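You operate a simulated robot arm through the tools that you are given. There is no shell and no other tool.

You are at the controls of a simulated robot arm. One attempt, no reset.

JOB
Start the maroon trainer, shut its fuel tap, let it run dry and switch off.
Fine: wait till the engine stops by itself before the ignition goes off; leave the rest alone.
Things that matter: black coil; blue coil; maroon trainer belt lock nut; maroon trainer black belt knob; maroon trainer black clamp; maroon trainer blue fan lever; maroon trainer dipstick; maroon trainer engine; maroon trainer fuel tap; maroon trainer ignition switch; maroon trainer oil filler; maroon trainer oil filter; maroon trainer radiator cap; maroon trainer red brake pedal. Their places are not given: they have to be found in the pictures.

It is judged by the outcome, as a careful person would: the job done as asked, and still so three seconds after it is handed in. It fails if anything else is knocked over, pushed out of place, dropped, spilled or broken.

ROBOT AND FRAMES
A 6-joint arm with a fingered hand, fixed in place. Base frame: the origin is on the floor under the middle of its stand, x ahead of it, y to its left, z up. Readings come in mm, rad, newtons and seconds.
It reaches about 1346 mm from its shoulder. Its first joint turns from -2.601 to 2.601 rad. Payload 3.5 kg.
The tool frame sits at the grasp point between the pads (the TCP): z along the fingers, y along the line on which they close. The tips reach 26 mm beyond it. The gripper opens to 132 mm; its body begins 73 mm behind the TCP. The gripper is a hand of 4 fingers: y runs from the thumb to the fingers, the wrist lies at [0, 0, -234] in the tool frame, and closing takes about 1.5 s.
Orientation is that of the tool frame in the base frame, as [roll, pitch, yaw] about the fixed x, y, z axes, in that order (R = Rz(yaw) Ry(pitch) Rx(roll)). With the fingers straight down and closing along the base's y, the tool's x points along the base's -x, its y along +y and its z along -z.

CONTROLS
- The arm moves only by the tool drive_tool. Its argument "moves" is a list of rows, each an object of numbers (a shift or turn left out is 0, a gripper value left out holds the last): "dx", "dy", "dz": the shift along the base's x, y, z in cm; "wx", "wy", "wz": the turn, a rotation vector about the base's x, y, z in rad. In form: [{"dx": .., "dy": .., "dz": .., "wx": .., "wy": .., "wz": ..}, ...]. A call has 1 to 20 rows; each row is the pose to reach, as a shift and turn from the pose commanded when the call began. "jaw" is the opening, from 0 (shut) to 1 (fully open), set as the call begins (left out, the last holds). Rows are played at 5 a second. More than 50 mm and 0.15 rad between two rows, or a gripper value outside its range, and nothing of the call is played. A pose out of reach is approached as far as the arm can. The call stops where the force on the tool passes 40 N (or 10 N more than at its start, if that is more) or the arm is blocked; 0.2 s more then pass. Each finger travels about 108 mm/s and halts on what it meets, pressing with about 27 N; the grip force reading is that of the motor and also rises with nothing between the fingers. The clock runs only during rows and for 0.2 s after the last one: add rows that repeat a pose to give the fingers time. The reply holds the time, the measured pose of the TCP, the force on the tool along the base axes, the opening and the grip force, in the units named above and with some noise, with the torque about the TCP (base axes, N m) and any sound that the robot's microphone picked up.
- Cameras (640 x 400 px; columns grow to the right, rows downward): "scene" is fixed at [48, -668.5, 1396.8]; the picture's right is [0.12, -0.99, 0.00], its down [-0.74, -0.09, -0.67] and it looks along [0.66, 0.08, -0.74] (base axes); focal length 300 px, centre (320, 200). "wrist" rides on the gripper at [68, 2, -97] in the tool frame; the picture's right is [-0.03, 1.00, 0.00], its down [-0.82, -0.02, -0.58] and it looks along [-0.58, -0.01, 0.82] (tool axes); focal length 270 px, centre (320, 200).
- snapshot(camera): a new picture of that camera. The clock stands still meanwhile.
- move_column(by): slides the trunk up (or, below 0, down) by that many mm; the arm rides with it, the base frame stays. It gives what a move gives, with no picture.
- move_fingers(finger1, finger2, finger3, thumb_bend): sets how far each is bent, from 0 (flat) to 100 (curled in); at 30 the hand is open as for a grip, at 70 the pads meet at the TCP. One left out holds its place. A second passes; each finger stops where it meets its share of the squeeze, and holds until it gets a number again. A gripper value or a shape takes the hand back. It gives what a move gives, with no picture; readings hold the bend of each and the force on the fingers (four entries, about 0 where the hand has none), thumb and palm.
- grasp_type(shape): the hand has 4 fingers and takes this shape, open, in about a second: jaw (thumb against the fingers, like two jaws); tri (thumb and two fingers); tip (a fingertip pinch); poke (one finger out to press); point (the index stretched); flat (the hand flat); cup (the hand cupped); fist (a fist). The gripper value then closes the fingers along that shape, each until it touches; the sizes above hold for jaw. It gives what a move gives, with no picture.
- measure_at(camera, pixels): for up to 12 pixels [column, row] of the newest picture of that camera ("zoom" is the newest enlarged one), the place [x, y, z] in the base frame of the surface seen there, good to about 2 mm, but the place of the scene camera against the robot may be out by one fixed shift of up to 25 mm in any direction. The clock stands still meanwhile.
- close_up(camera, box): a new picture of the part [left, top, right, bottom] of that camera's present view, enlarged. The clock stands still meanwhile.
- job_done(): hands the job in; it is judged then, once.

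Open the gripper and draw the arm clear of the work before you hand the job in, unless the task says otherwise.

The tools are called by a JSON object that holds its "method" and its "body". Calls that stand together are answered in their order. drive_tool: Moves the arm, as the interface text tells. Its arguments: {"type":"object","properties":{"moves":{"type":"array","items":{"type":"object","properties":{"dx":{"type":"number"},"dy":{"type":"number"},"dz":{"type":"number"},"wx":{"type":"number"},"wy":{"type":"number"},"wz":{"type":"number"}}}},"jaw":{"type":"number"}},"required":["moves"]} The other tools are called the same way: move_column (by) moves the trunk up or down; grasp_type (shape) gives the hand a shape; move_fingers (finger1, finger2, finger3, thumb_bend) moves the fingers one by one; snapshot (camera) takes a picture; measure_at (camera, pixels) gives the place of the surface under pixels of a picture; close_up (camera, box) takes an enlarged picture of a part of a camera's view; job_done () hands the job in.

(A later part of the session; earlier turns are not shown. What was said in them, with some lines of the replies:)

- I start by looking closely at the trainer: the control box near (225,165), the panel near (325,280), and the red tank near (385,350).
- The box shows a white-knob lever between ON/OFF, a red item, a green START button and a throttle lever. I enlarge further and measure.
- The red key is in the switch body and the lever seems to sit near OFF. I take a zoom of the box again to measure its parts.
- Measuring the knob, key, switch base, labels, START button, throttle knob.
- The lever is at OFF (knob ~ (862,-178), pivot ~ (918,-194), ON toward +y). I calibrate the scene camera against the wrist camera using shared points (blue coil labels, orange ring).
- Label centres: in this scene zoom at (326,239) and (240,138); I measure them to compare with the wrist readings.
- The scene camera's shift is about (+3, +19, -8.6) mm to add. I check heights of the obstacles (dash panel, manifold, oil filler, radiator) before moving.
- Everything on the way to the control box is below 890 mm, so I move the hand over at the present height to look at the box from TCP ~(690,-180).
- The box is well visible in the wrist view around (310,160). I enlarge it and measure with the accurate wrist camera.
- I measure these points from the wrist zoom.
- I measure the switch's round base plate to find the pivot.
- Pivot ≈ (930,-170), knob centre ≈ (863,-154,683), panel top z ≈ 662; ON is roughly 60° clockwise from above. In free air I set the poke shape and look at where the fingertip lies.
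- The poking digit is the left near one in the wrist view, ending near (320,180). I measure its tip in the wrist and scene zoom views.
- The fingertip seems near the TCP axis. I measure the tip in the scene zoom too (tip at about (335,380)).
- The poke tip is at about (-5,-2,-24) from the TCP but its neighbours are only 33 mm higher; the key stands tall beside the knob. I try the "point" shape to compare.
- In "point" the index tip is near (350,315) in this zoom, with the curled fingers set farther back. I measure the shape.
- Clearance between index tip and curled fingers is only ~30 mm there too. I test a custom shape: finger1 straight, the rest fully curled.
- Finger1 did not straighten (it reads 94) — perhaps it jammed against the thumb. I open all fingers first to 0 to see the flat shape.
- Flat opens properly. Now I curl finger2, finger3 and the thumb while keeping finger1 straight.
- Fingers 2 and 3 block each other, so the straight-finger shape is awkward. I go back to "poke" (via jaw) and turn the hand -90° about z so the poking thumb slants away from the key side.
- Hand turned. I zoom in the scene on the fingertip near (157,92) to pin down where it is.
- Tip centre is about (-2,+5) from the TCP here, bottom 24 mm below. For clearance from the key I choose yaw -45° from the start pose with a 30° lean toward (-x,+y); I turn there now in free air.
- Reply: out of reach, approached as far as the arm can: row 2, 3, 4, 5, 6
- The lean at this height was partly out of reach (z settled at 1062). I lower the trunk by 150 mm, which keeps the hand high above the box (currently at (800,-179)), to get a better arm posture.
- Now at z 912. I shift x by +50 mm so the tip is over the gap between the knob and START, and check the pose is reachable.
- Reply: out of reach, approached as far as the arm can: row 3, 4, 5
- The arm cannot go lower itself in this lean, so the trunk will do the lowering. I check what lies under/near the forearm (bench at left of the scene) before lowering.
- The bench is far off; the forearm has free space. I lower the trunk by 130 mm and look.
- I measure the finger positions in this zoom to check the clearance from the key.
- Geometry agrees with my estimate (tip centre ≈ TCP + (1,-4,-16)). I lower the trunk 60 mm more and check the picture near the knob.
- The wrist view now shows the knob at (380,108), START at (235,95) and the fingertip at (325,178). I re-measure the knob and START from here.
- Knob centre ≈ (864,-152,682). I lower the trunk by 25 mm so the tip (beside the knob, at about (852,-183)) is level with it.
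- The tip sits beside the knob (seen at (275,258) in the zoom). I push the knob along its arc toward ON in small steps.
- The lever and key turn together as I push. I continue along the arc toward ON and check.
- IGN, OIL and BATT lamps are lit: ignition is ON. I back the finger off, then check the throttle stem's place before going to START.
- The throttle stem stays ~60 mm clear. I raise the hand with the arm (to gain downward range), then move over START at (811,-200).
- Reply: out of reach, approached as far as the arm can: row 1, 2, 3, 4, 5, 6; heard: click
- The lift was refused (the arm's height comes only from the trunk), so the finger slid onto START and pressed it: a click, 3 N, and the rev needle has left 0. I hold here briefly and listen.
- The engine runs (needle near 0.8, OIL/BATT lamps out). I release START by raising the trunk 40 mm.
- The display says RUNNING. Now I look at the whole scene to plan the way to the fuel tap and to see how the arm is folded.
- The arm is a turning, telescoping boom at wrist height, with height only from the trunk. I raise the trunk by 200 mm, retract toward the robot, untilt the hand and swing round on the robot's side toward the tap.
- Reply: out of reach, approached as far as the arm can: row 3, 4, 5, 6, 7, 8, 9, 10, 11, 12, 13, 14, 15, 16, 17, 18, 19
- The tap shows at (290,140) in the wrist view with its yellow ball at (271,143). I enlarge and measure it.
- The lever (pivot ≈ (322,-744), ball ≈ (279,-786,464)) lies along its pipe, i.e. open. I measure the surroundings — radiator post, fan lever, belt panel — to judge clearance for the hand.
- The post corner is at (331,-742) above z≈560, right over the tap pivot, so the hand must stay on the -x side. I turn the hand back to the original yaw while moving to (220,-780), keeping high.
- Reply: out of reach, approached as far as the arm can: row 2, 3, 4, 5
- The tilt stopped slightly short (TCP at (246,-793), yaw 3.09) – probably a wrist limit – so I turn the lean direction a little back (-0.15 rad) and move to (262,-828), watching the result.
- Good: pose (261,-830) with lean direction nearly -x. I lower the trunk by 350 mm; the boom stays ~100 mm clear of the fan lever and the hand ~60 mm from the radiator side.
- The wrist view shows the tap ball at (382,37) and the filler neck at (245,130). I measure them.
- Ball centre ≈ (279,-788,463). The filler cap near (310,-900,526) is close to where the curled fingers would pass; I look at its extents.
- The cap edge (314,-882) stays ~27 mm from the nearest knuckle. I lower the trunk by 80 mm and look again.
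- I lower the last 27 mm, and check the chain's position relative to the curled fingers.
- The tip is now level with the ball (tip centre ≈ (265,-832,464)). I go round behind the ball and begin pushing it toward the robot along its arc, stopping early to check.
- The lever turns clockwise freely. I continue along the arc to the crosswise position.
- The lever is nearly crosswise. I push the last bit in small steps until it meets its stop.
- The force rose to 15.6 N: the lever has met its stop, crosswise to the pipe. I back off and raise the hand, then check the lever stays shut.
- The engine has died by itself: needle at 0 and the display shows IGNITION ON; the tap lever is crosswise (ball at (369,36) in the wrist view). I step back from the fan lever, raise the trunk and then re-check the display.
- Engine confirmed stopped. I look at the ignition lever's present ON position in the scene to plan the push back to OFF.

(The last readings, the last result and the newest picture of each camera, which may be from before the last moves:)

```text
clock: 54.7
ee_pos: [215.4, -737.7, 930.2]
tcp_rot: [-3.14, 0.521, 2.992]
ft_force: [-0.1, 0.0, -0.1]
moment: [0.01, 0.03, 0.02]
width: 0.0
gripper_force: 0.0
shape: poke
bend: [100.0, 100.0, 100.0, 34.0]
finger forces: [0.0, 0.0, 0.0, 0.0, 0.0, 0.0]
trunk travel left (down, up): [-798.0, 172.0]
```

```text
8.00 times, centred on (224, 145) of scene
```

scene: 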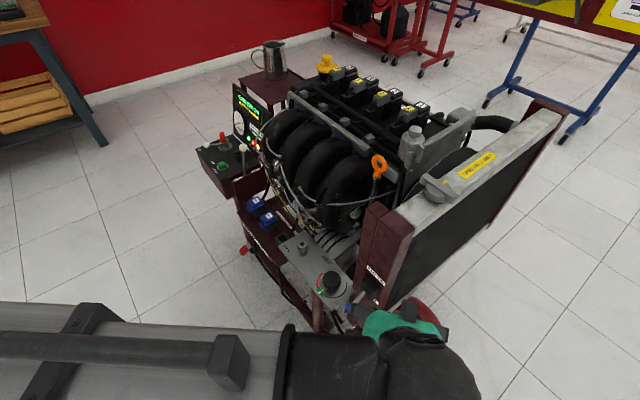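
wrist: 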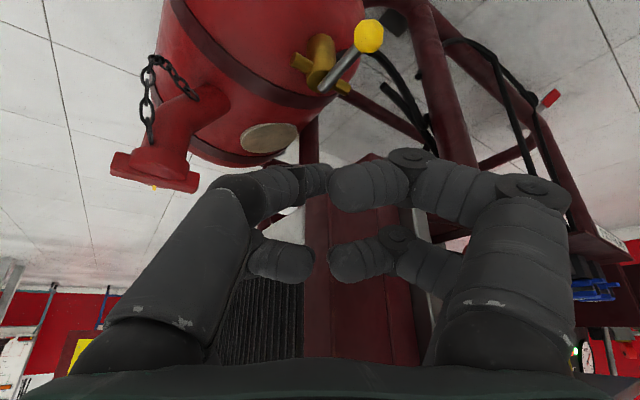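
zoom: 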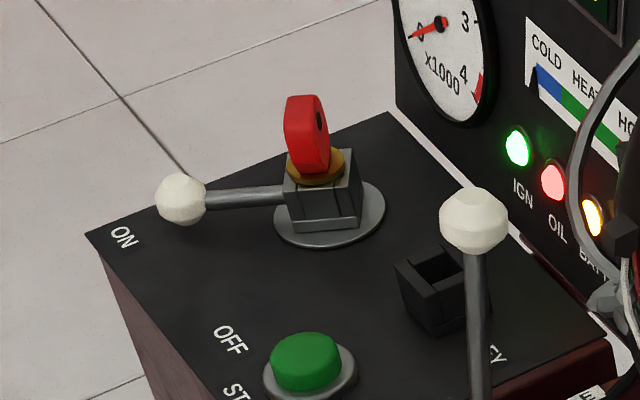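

{"method": "measure_at", "body": {"camera": "zoom", "pixels": [[181, 198], [165, 200], [195, 200], [245, 198], [280, 196], [305, 130], [325, 170], [122, 237], [92, 235], [388, 115], [290, 110], [325, 120]]}}

{"method": "drive_tool", "body": {"moves": [{"dx": -0.3, "dy": 4.6}, {"dx": 0.4, "dy": 9.2}, {"dx": 2.1, "dy": 13.5}, {"dx": 4.5, "dy": 17.5, "wz": -0.09}, {"dx": 7.3, "dy": 21.2, "wz": -0.18}, {"dx": 10.3, "dy": 24.8, "wz": -0.27}, {"dx": 13.4, "dy": 28.3, "wz": -0.36}, {"dx": 16.6, "dy": 31.7, "wz": -0.45}, {"dx": 19.8, "dy": 35.1, "wz": -0.54}, {"dx": 23.1, "dy": 38.4, "wz": -0.63}, {"dx": 26.4, "dy": 41.7, "wz": -0.72}, {"dx": 29.8, "dy": 44.9, "wz": -0.81}, {"dx": 33.3, "dy": 48, "wz": -0.9}, {"dx": 36.9, "dy": 51, "wz": -0.99}, {"dx": 40.6, "dy": 53.8, "wz": -1.072}, {"dx": 44.5, "dy": 56.3, "wz": -1.072}, {"dx": 48.6, "dy": 58.4, "wz": -1.072}, {"dx": 52.8, "dy": 60.3, "wz": -1.072}, {"dx": 56.5, "dy": 61.8, "wz": -1.072}, {"dx": 56.5, "dy": 61.8, "wz": -1.072}]}}

{"method": "snapshot", "body": {"camera": "scene"}}

```text
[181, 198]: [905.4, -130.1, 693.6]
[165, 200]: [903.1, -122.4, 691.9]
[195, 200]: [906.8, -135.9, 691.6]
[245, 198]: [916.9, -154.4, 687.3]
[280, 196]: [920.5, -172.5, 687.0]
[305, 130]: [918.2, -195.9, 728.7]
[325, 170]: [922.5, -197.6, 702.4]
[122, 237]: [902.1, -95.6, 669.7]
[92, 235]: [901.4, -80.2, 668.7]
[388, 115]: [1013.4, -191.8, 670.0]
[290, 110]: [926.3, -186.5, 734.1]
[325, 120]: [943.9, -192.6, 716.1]
```

```text
clock: 58.9
ee_pos: [780.6, -119.3, 930.3]
tcp_rot: [-3.141, 0.523, 1.92]
ft_force: [0.5, 0.3, 0.3]
moment: [0.01, 0.0, -0.01]
width: 0.0
gripper_force: 0.2
shape: poke
bend: [100.0, 100.0, 100.0, 34.0]
finger forces: [0.0, 0.1, 0.0, 0.0, 0.1, 0.0]
out of reach, approached as far as the arm can: row 6, 7, 8, 9, 10, 11, 12, 13
trunk travel left (down, up): [-798.0, 172.0]
```

```text
taken
```

scene: 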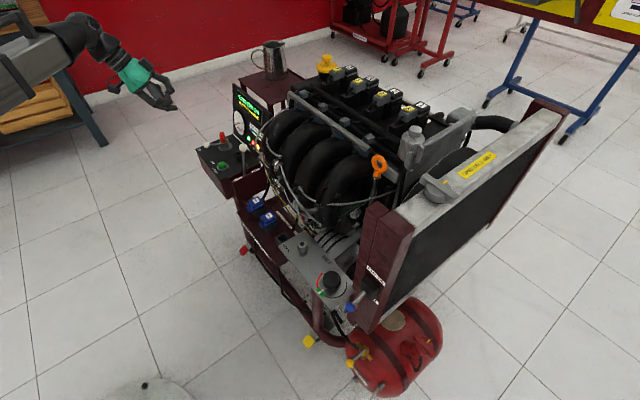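

Knob now ≈ (914,-107,681) (ON); all three lamps lit and needle at 0. I move the hand over the far side of the knob (tip over (948,-100)), still high.

{"method": "drive_tool", "body": {"moves": [{"dx": 4.2, "dy": 0.6}, {"dx": 8.4, "dy": 1.2}, {"dx": 12.6, "dy": 1.8}, {"dx": 16.8, "dy": 2.35}, {"dx": 16.8, "dy": 2.35}]}}

{"method": "move_column", "body": {"by": -165}}

{"method": "snapshot", "body": {"camera": "wrist"}}

{"method": "close_up", "body": {"camera": "scene", "box": [170, 100, 266, 160]}}

```text
clock: 60.1
ee_pos: [950.3, -95.3, 928.9]
tcp_rot: [3.14, 0.52, 1.92]
ft_force: [0.6, 0.1, -0.6]
moment: [-0.03, -0.02, -0.06]
width: 0.2
gripper_force: 0.2
shape: poke
bend: [100.0, 100.0, 100.0, 34.0]
finger forces: [0.1, 0.0, 0.1, 0.0, 0.0, 0.0]
trunk travel left (down, up): [-798.0, 172.0]
```

```text
clock: 62.0
ee_pos: [951.1, -94.8, 764.7]
tcp_rot: [3.141, 0.521, 1.92]
ft_force: [0.3, -0.5, -0.4]
moment: [-0.02, -0.06, -0.03]
width: 0.0
gripper_force: 0.0
shape: poke
bend: [100.0, 100.0, 100.0, 34.0]
finger forces: [0.0, 0.0, 0.0, 0.0, 0.1, 0.1]
trunk travel left (down, up): [-633.0, 337.0]
```

```text
taken
```

wrist: 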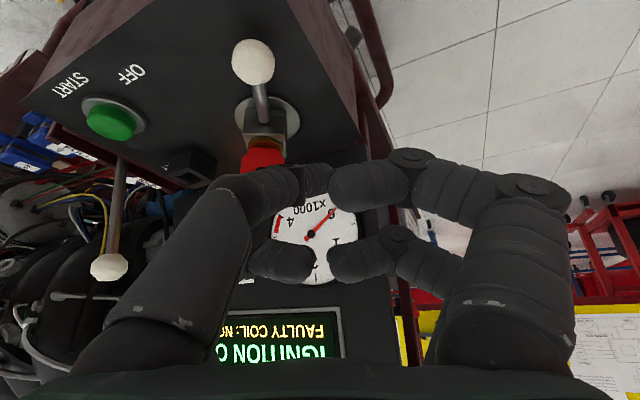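

```text
6.67 times, centred on (218, 130) of scene
```

zoom: 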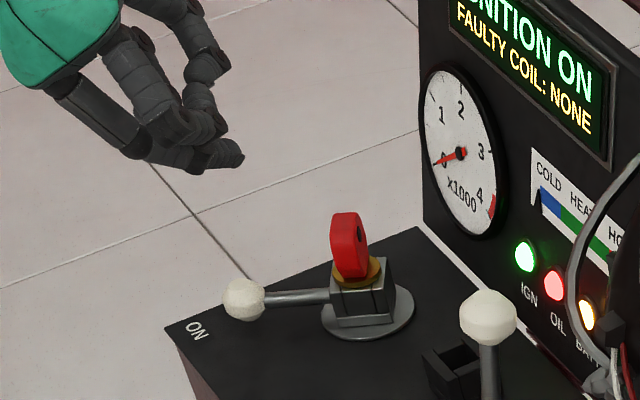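

The wrist view shows the white knob at (253,62), with the fingertip at (320,180). I measure the knob and the key from here.

{"method": "measure_at", "body": {"camera": "wrist", "pixels": [[253, 62], [237, 62], [268, 62], [253, 45], [260, 95], [265, 155], [245, 155], [282, 150], [265, 165], [300, 110], [318, 178], [322, 190]]}}

```text
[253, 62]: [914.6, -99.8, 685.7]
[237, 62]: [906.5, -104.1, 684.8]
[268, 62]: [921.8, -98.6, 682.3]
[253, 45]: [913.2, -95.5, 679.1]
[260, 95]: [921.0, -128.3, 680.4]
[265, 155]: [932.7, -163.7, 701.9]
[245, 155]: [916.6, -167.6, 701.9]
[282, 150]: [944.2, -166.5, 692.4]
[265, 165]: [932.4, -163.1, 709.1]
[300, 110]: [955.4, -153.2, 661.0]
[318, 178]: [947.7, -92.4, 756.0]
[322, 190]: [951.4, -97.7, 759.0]
```

Knob centre ≈ (915,-104,680). The tip is ~35 mm to its far side, so I lower 68 mm to bring the tip level with it.

{"method": "move_column", "body": {"by": -68}}

{"method": "snapshot", "body": {"camera": "wrist"}}

{"method": "close_up", "body": {"camera": "scene", "box": [184, 110, 264, 160]}}

```text
clock: 63.1
ee_pos: [948.4, -94.2, 696.0]
tcp_rot: [3.141, 0.519, 1.921]
ft_force: [0.9, 0.6, -0.5]
moment: [-0.01, 0.0, -0.01]
width: 0.0
gripper_force: 0.1
shape: poke
bend: [100.0, 100.0, 100.0, 34.0]
finger forces: [0.1, 0.0, 0.1, 0.0, 0.1, 0.0]
trunk travel left (down, up): [-565.0, 405.0]
```

```text
taken
```

wrist: 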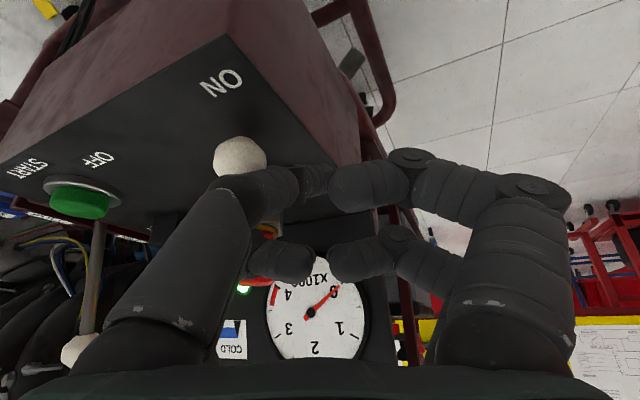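

```text
8.00 times, centred on (224, 135) of scene
```

zoom: 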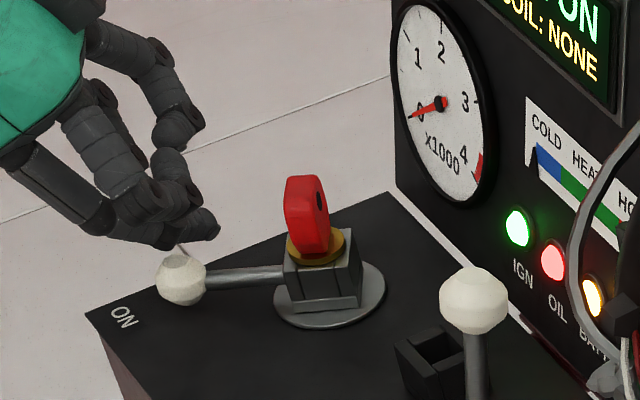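

The fingertip lies just beyond the knob on its far side. I push it back along the arc toward OFF, first part way.

{"method": "drive_tool", "body": {"moves": [{"dx": -0.6, "dy": -0.2}, {"dx": -1.19, "dy": -0.39}, {"dx": -1.8, "dy": -0.5}, {"dx": -2.36, "dy": -0.59}, {"dx": -2.95, "dy": -0.68}, {"dx": -3.49, "dy": -0.78}, {"dx": -4.05, "dy": -0.96}, {"dx": -4.05, "dy": -0.96}]}}

{"method": "snapshot", "body": {"camera": "wrist"}}

{"method": "close_up", "body": {"camera": "scene", "box": [184, 110, 264, 160]}}

```text
clock: 64.9
ee_pos: [909.0, -105.5, 697.6]
tcp_rot: [3.141, 0.521, 1.919]
ft_force: [0.2, -0.3, 0.5]
moment: [-0.05, 0.02, 0.0]
width: 0.0
gripper_force: 0.1
shape: poke
bend: [100.0, 100.0, 100.0, 34.0]
finger forces: [0.1, 0.1, 0.0, 0.1, 0.0, 0.1]
trunk travel left (down, up): [-565.0, 405.0]
```

```text
taken
```

wrist: 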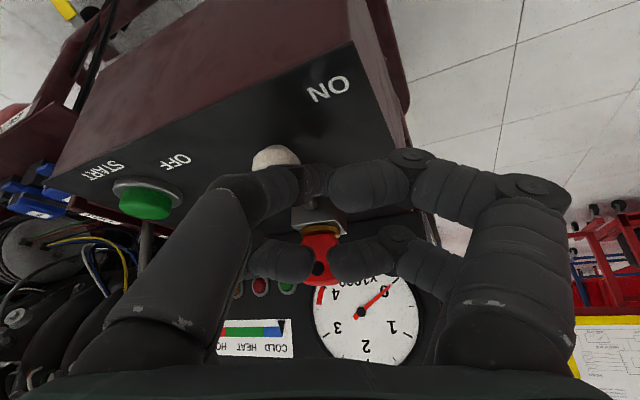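

```text
8.00 times, centred on (224, 135) of scene
```

zoom: 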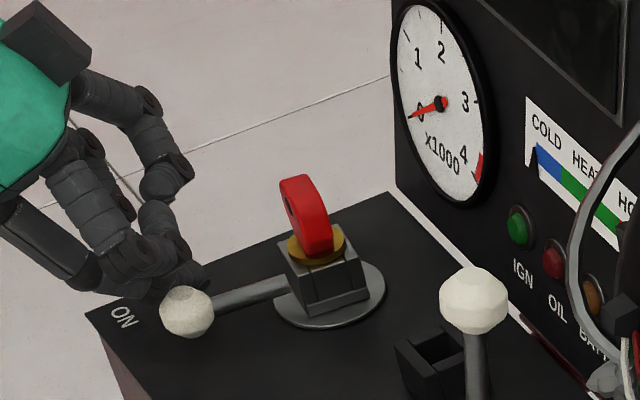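

The lamps have gone out. I continue to the full OFF position.

{"method": "drive_tool", "body": {"moves": [{"dx": -0.63, "dy": -0.05}, {"dx": -1.15, "dy": -0.3}, {"dx": -1.63, "dy": -0.62}, {"dx": -2.1, "dy": -0.98}, {"dx": -2.51, "dy": -1.36}, {"dx": -2.9, "dy": -1.8}, {"dx": -3.2, "dy": -2.2}, {"dx": -3.2, "dy": -2.2}]}}

{"method": "snapshot", "body": {"camera": "wrist"}}

{"method": "close_up", "body": {"camera": "scene", "box": [184, 120, 264, 170]}}

```text
clock: 66.7
ee_pos: [877.6, -125.2, 697.5]
tcp_rot: [3.14, 0.522, 1.92]
ft_force: [0.2, 0.8, -0.2]
moment: [0.01, 0.04, -0.04]
width: 0.2
gripper_force: 0.1
shape: poke
bend: [100.0, 100.0, 100.0, 34.0]
finger forces: [0.0, 0.0, 0.1, 0.0, 0.0, 0.0]
trunk travel left (down, up): [-565.0, 405.0]
```

```text
taken
```

wrist: 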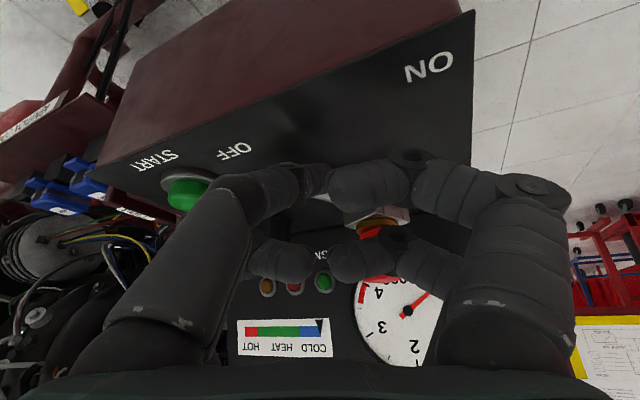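

```text
8.00 times, centred on (224, 145) of scene
```

zoom: 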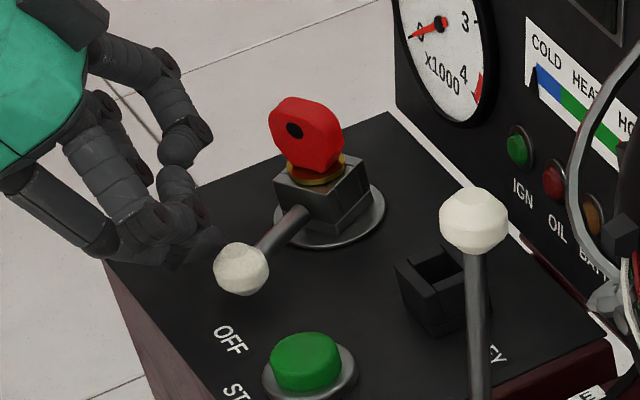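

The knob is back at image position (214,153.5), exactly its original OFF place, and the lamps are dark. I verify by measuring, then back off.

{"method": "measure_at", "body": {"camera": "zoom", "pixels": [[241, 268], [290, 222]]}}

{"method": "drive_tool", "body": {"moves": [{"dx": 0.3, "dy": 0.8}, {"dx": 0.6, "dy": 1.6}, {"dx": 0.9, "dy": 2.4}, {"dx": 0.9, "dy": 2.4}]}}

{"method": "close_up", "body": {"camera": "scene", "box": [192, 122, 272, 172]}}

```text
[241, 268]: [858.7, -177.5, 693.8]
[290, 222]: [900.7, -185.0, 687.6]
```

```text
clock: 67.7
ee_pos: [885.8, -101.8, 698.2]
tcp_rot: [-3.141, 0.521, 1.919]
ft_force: [0.2, -0.1, -0.5]
moment: [0.0, 0.03, 0.01]
width: 0.0
gripper_force: 0.0
shape: poke
bend: [100.0, 100.0, 100.0, 34.0]
finger forces: [0.1, 0.0, 0.1, 0.1, 0.0, 0.1]
trunk travel left (down, up): [-565.0, 405.0]
```

```text
8.00 times, centred on (232, 147) of scene
```

zoom: 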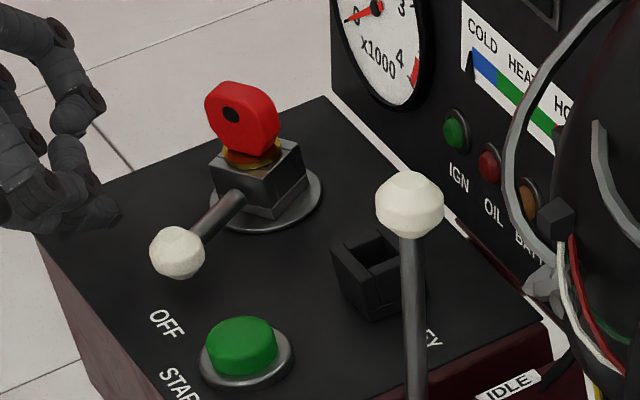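

The lever matches the original OFF picture exactly. Now I raise the trunk, draw the arm back, and open the hand.

{"method": "move_column", "body": {"by": 230}}

{"method": "drive_tool", "body": {"moves": [{"dx": -4, "dy": 1}, {"dx": -8, "dy": 2}, {"dx": -12, "dy": 3}, {"dx": -16, "dy": 3}, {"dx": -20, "dy": 3}, {"dx": -24, "dy": 3}, {"dx": -28, "dy": 3}, {"dx": -30, "dy": 3}, {"dx": -30, "dy": 3}]}}

{"method": "grasp_type", "body": {"shape": "jaw"}}

{"method": "snapshot", "body": {"camera": "scene"}}

{"method": "close_up", "body": {"camera": "scene", "box": [330, 310, 450, 400]}}

{"method": "close_up", "body": {"camera": "scene", "box": [180, 70, 300, 190]}}

```text
clock: 70.1
ee_pos: [886.0, -102.6, 927.2]
tcp_rot: [-3.141, 0.521, 1.921]
ft_force: [-0.8, -0.1, 0.3]
moment: [0.01, 0.01, -0.01]
width: 0.0
gripper_force: 0.2
shape: poke
bend: [100.0, 100.0, 100.0, 34.0]
finger forces: [0.0, 0.0, 0.1, 0.0, 0.0, 0.0]
trunk travel left (down, up): [-795.0, 175.0]
```

```text
clock: 72.1
ee_pos: [585.7, -72.2, 926.5]
tcp_rot: [-3.14, 0.52, 1.921]
ft_force: [0.4, 0.0, -0.3]
moment: [-0.01, 0.02, -0.01]
width: 0.0
gripper_force: 0.1
shape: poke
bend: [100.0, 100.0, 100.0, 34.0]
finger forces: [0.0, 0.0, 0.0, 0.0, 0.0, 0.1]
trunk travel left (down, up): [-795.0, 175.0]
```

```text
clock: 73.0
ee_pos: [586.0, -72.1, 927.5]
tcp_rot: [3.14, 0.523, 1.92]
ft_force: [0.0, -0.3, -0.7]
moment: [-0.01, 0.01, -0.02]
width: 132.0
gripper_force: 0.0
shape: jaw
bend: [30.0, 30.0, 30.0, 30.0]
finger forces: [0.0, 0.0, 0.0, 0.1, 0.0, 0.0]
trunk travel left (down, up): [-795.0, 175.0]
```

```text
taken
```

scene: 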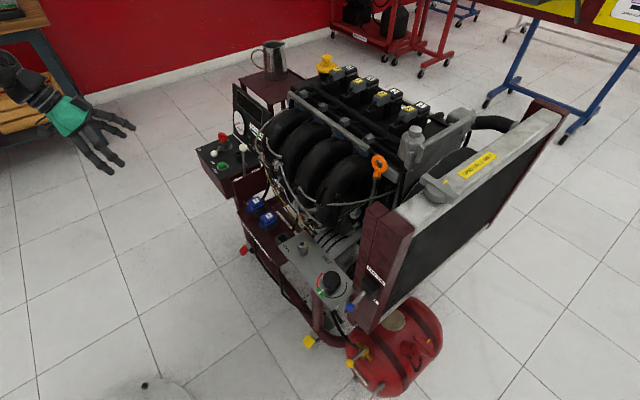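

```text
4.44 times, centred on (390, 355) of scene
```

zoom: 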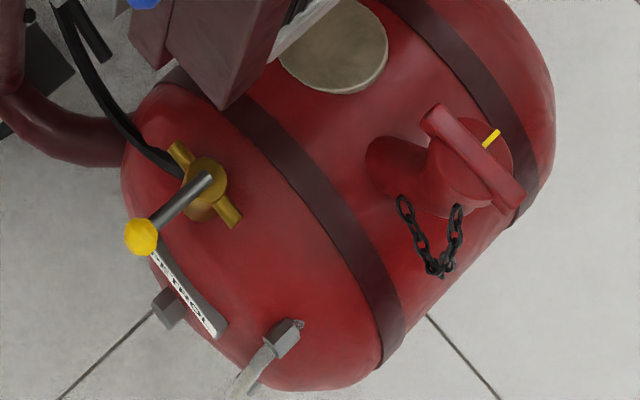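

```text
3.33 times, centred on (240, 130) of scene
```

zoom: 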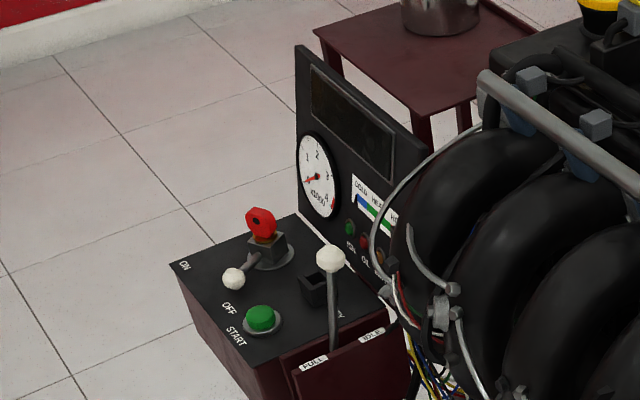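

The tap is crosswise (shut), the lamps and display are dark with the lever at OFF, the needle is at 0, nothing else has moved, and the hand is open and clear. I hand the job in.

{"method": "job_done", "body": {}}

```text
The job is handed in.
```

The maroon trainer was started, run dry and switched off as asked. I have handed the job in, and no verdict has come back yet.

- **Start:** I turned the ignition lever to ON and held START until the display read RUNNING and the OIL and BATT lamps went out. I had meant to lift the hand before moving to START, but the arm cannot change height on its own. The finger slid onto the button from the side and pressed it. It pressed at about 3 N, the engine started normally and the button was released straight after.
- **Fuel tap:** I turned the lever 90° clockwise until it met its stop, and it has stayed there, across its pipe.
- **Running dry:** About three seconds later the engine had stopped by itself. The rev needle was at 0 and the display had changed to IGNITION ON. I checked this again before touching the ignition.
- **Switch off:** I turned the ignition lever back to its original OFF position, and the lamps and display went dark.

In the last pictures the throttle, belt knob, fan lever, coils and filler cap are where they started. The hand is open and clear of the trainer.
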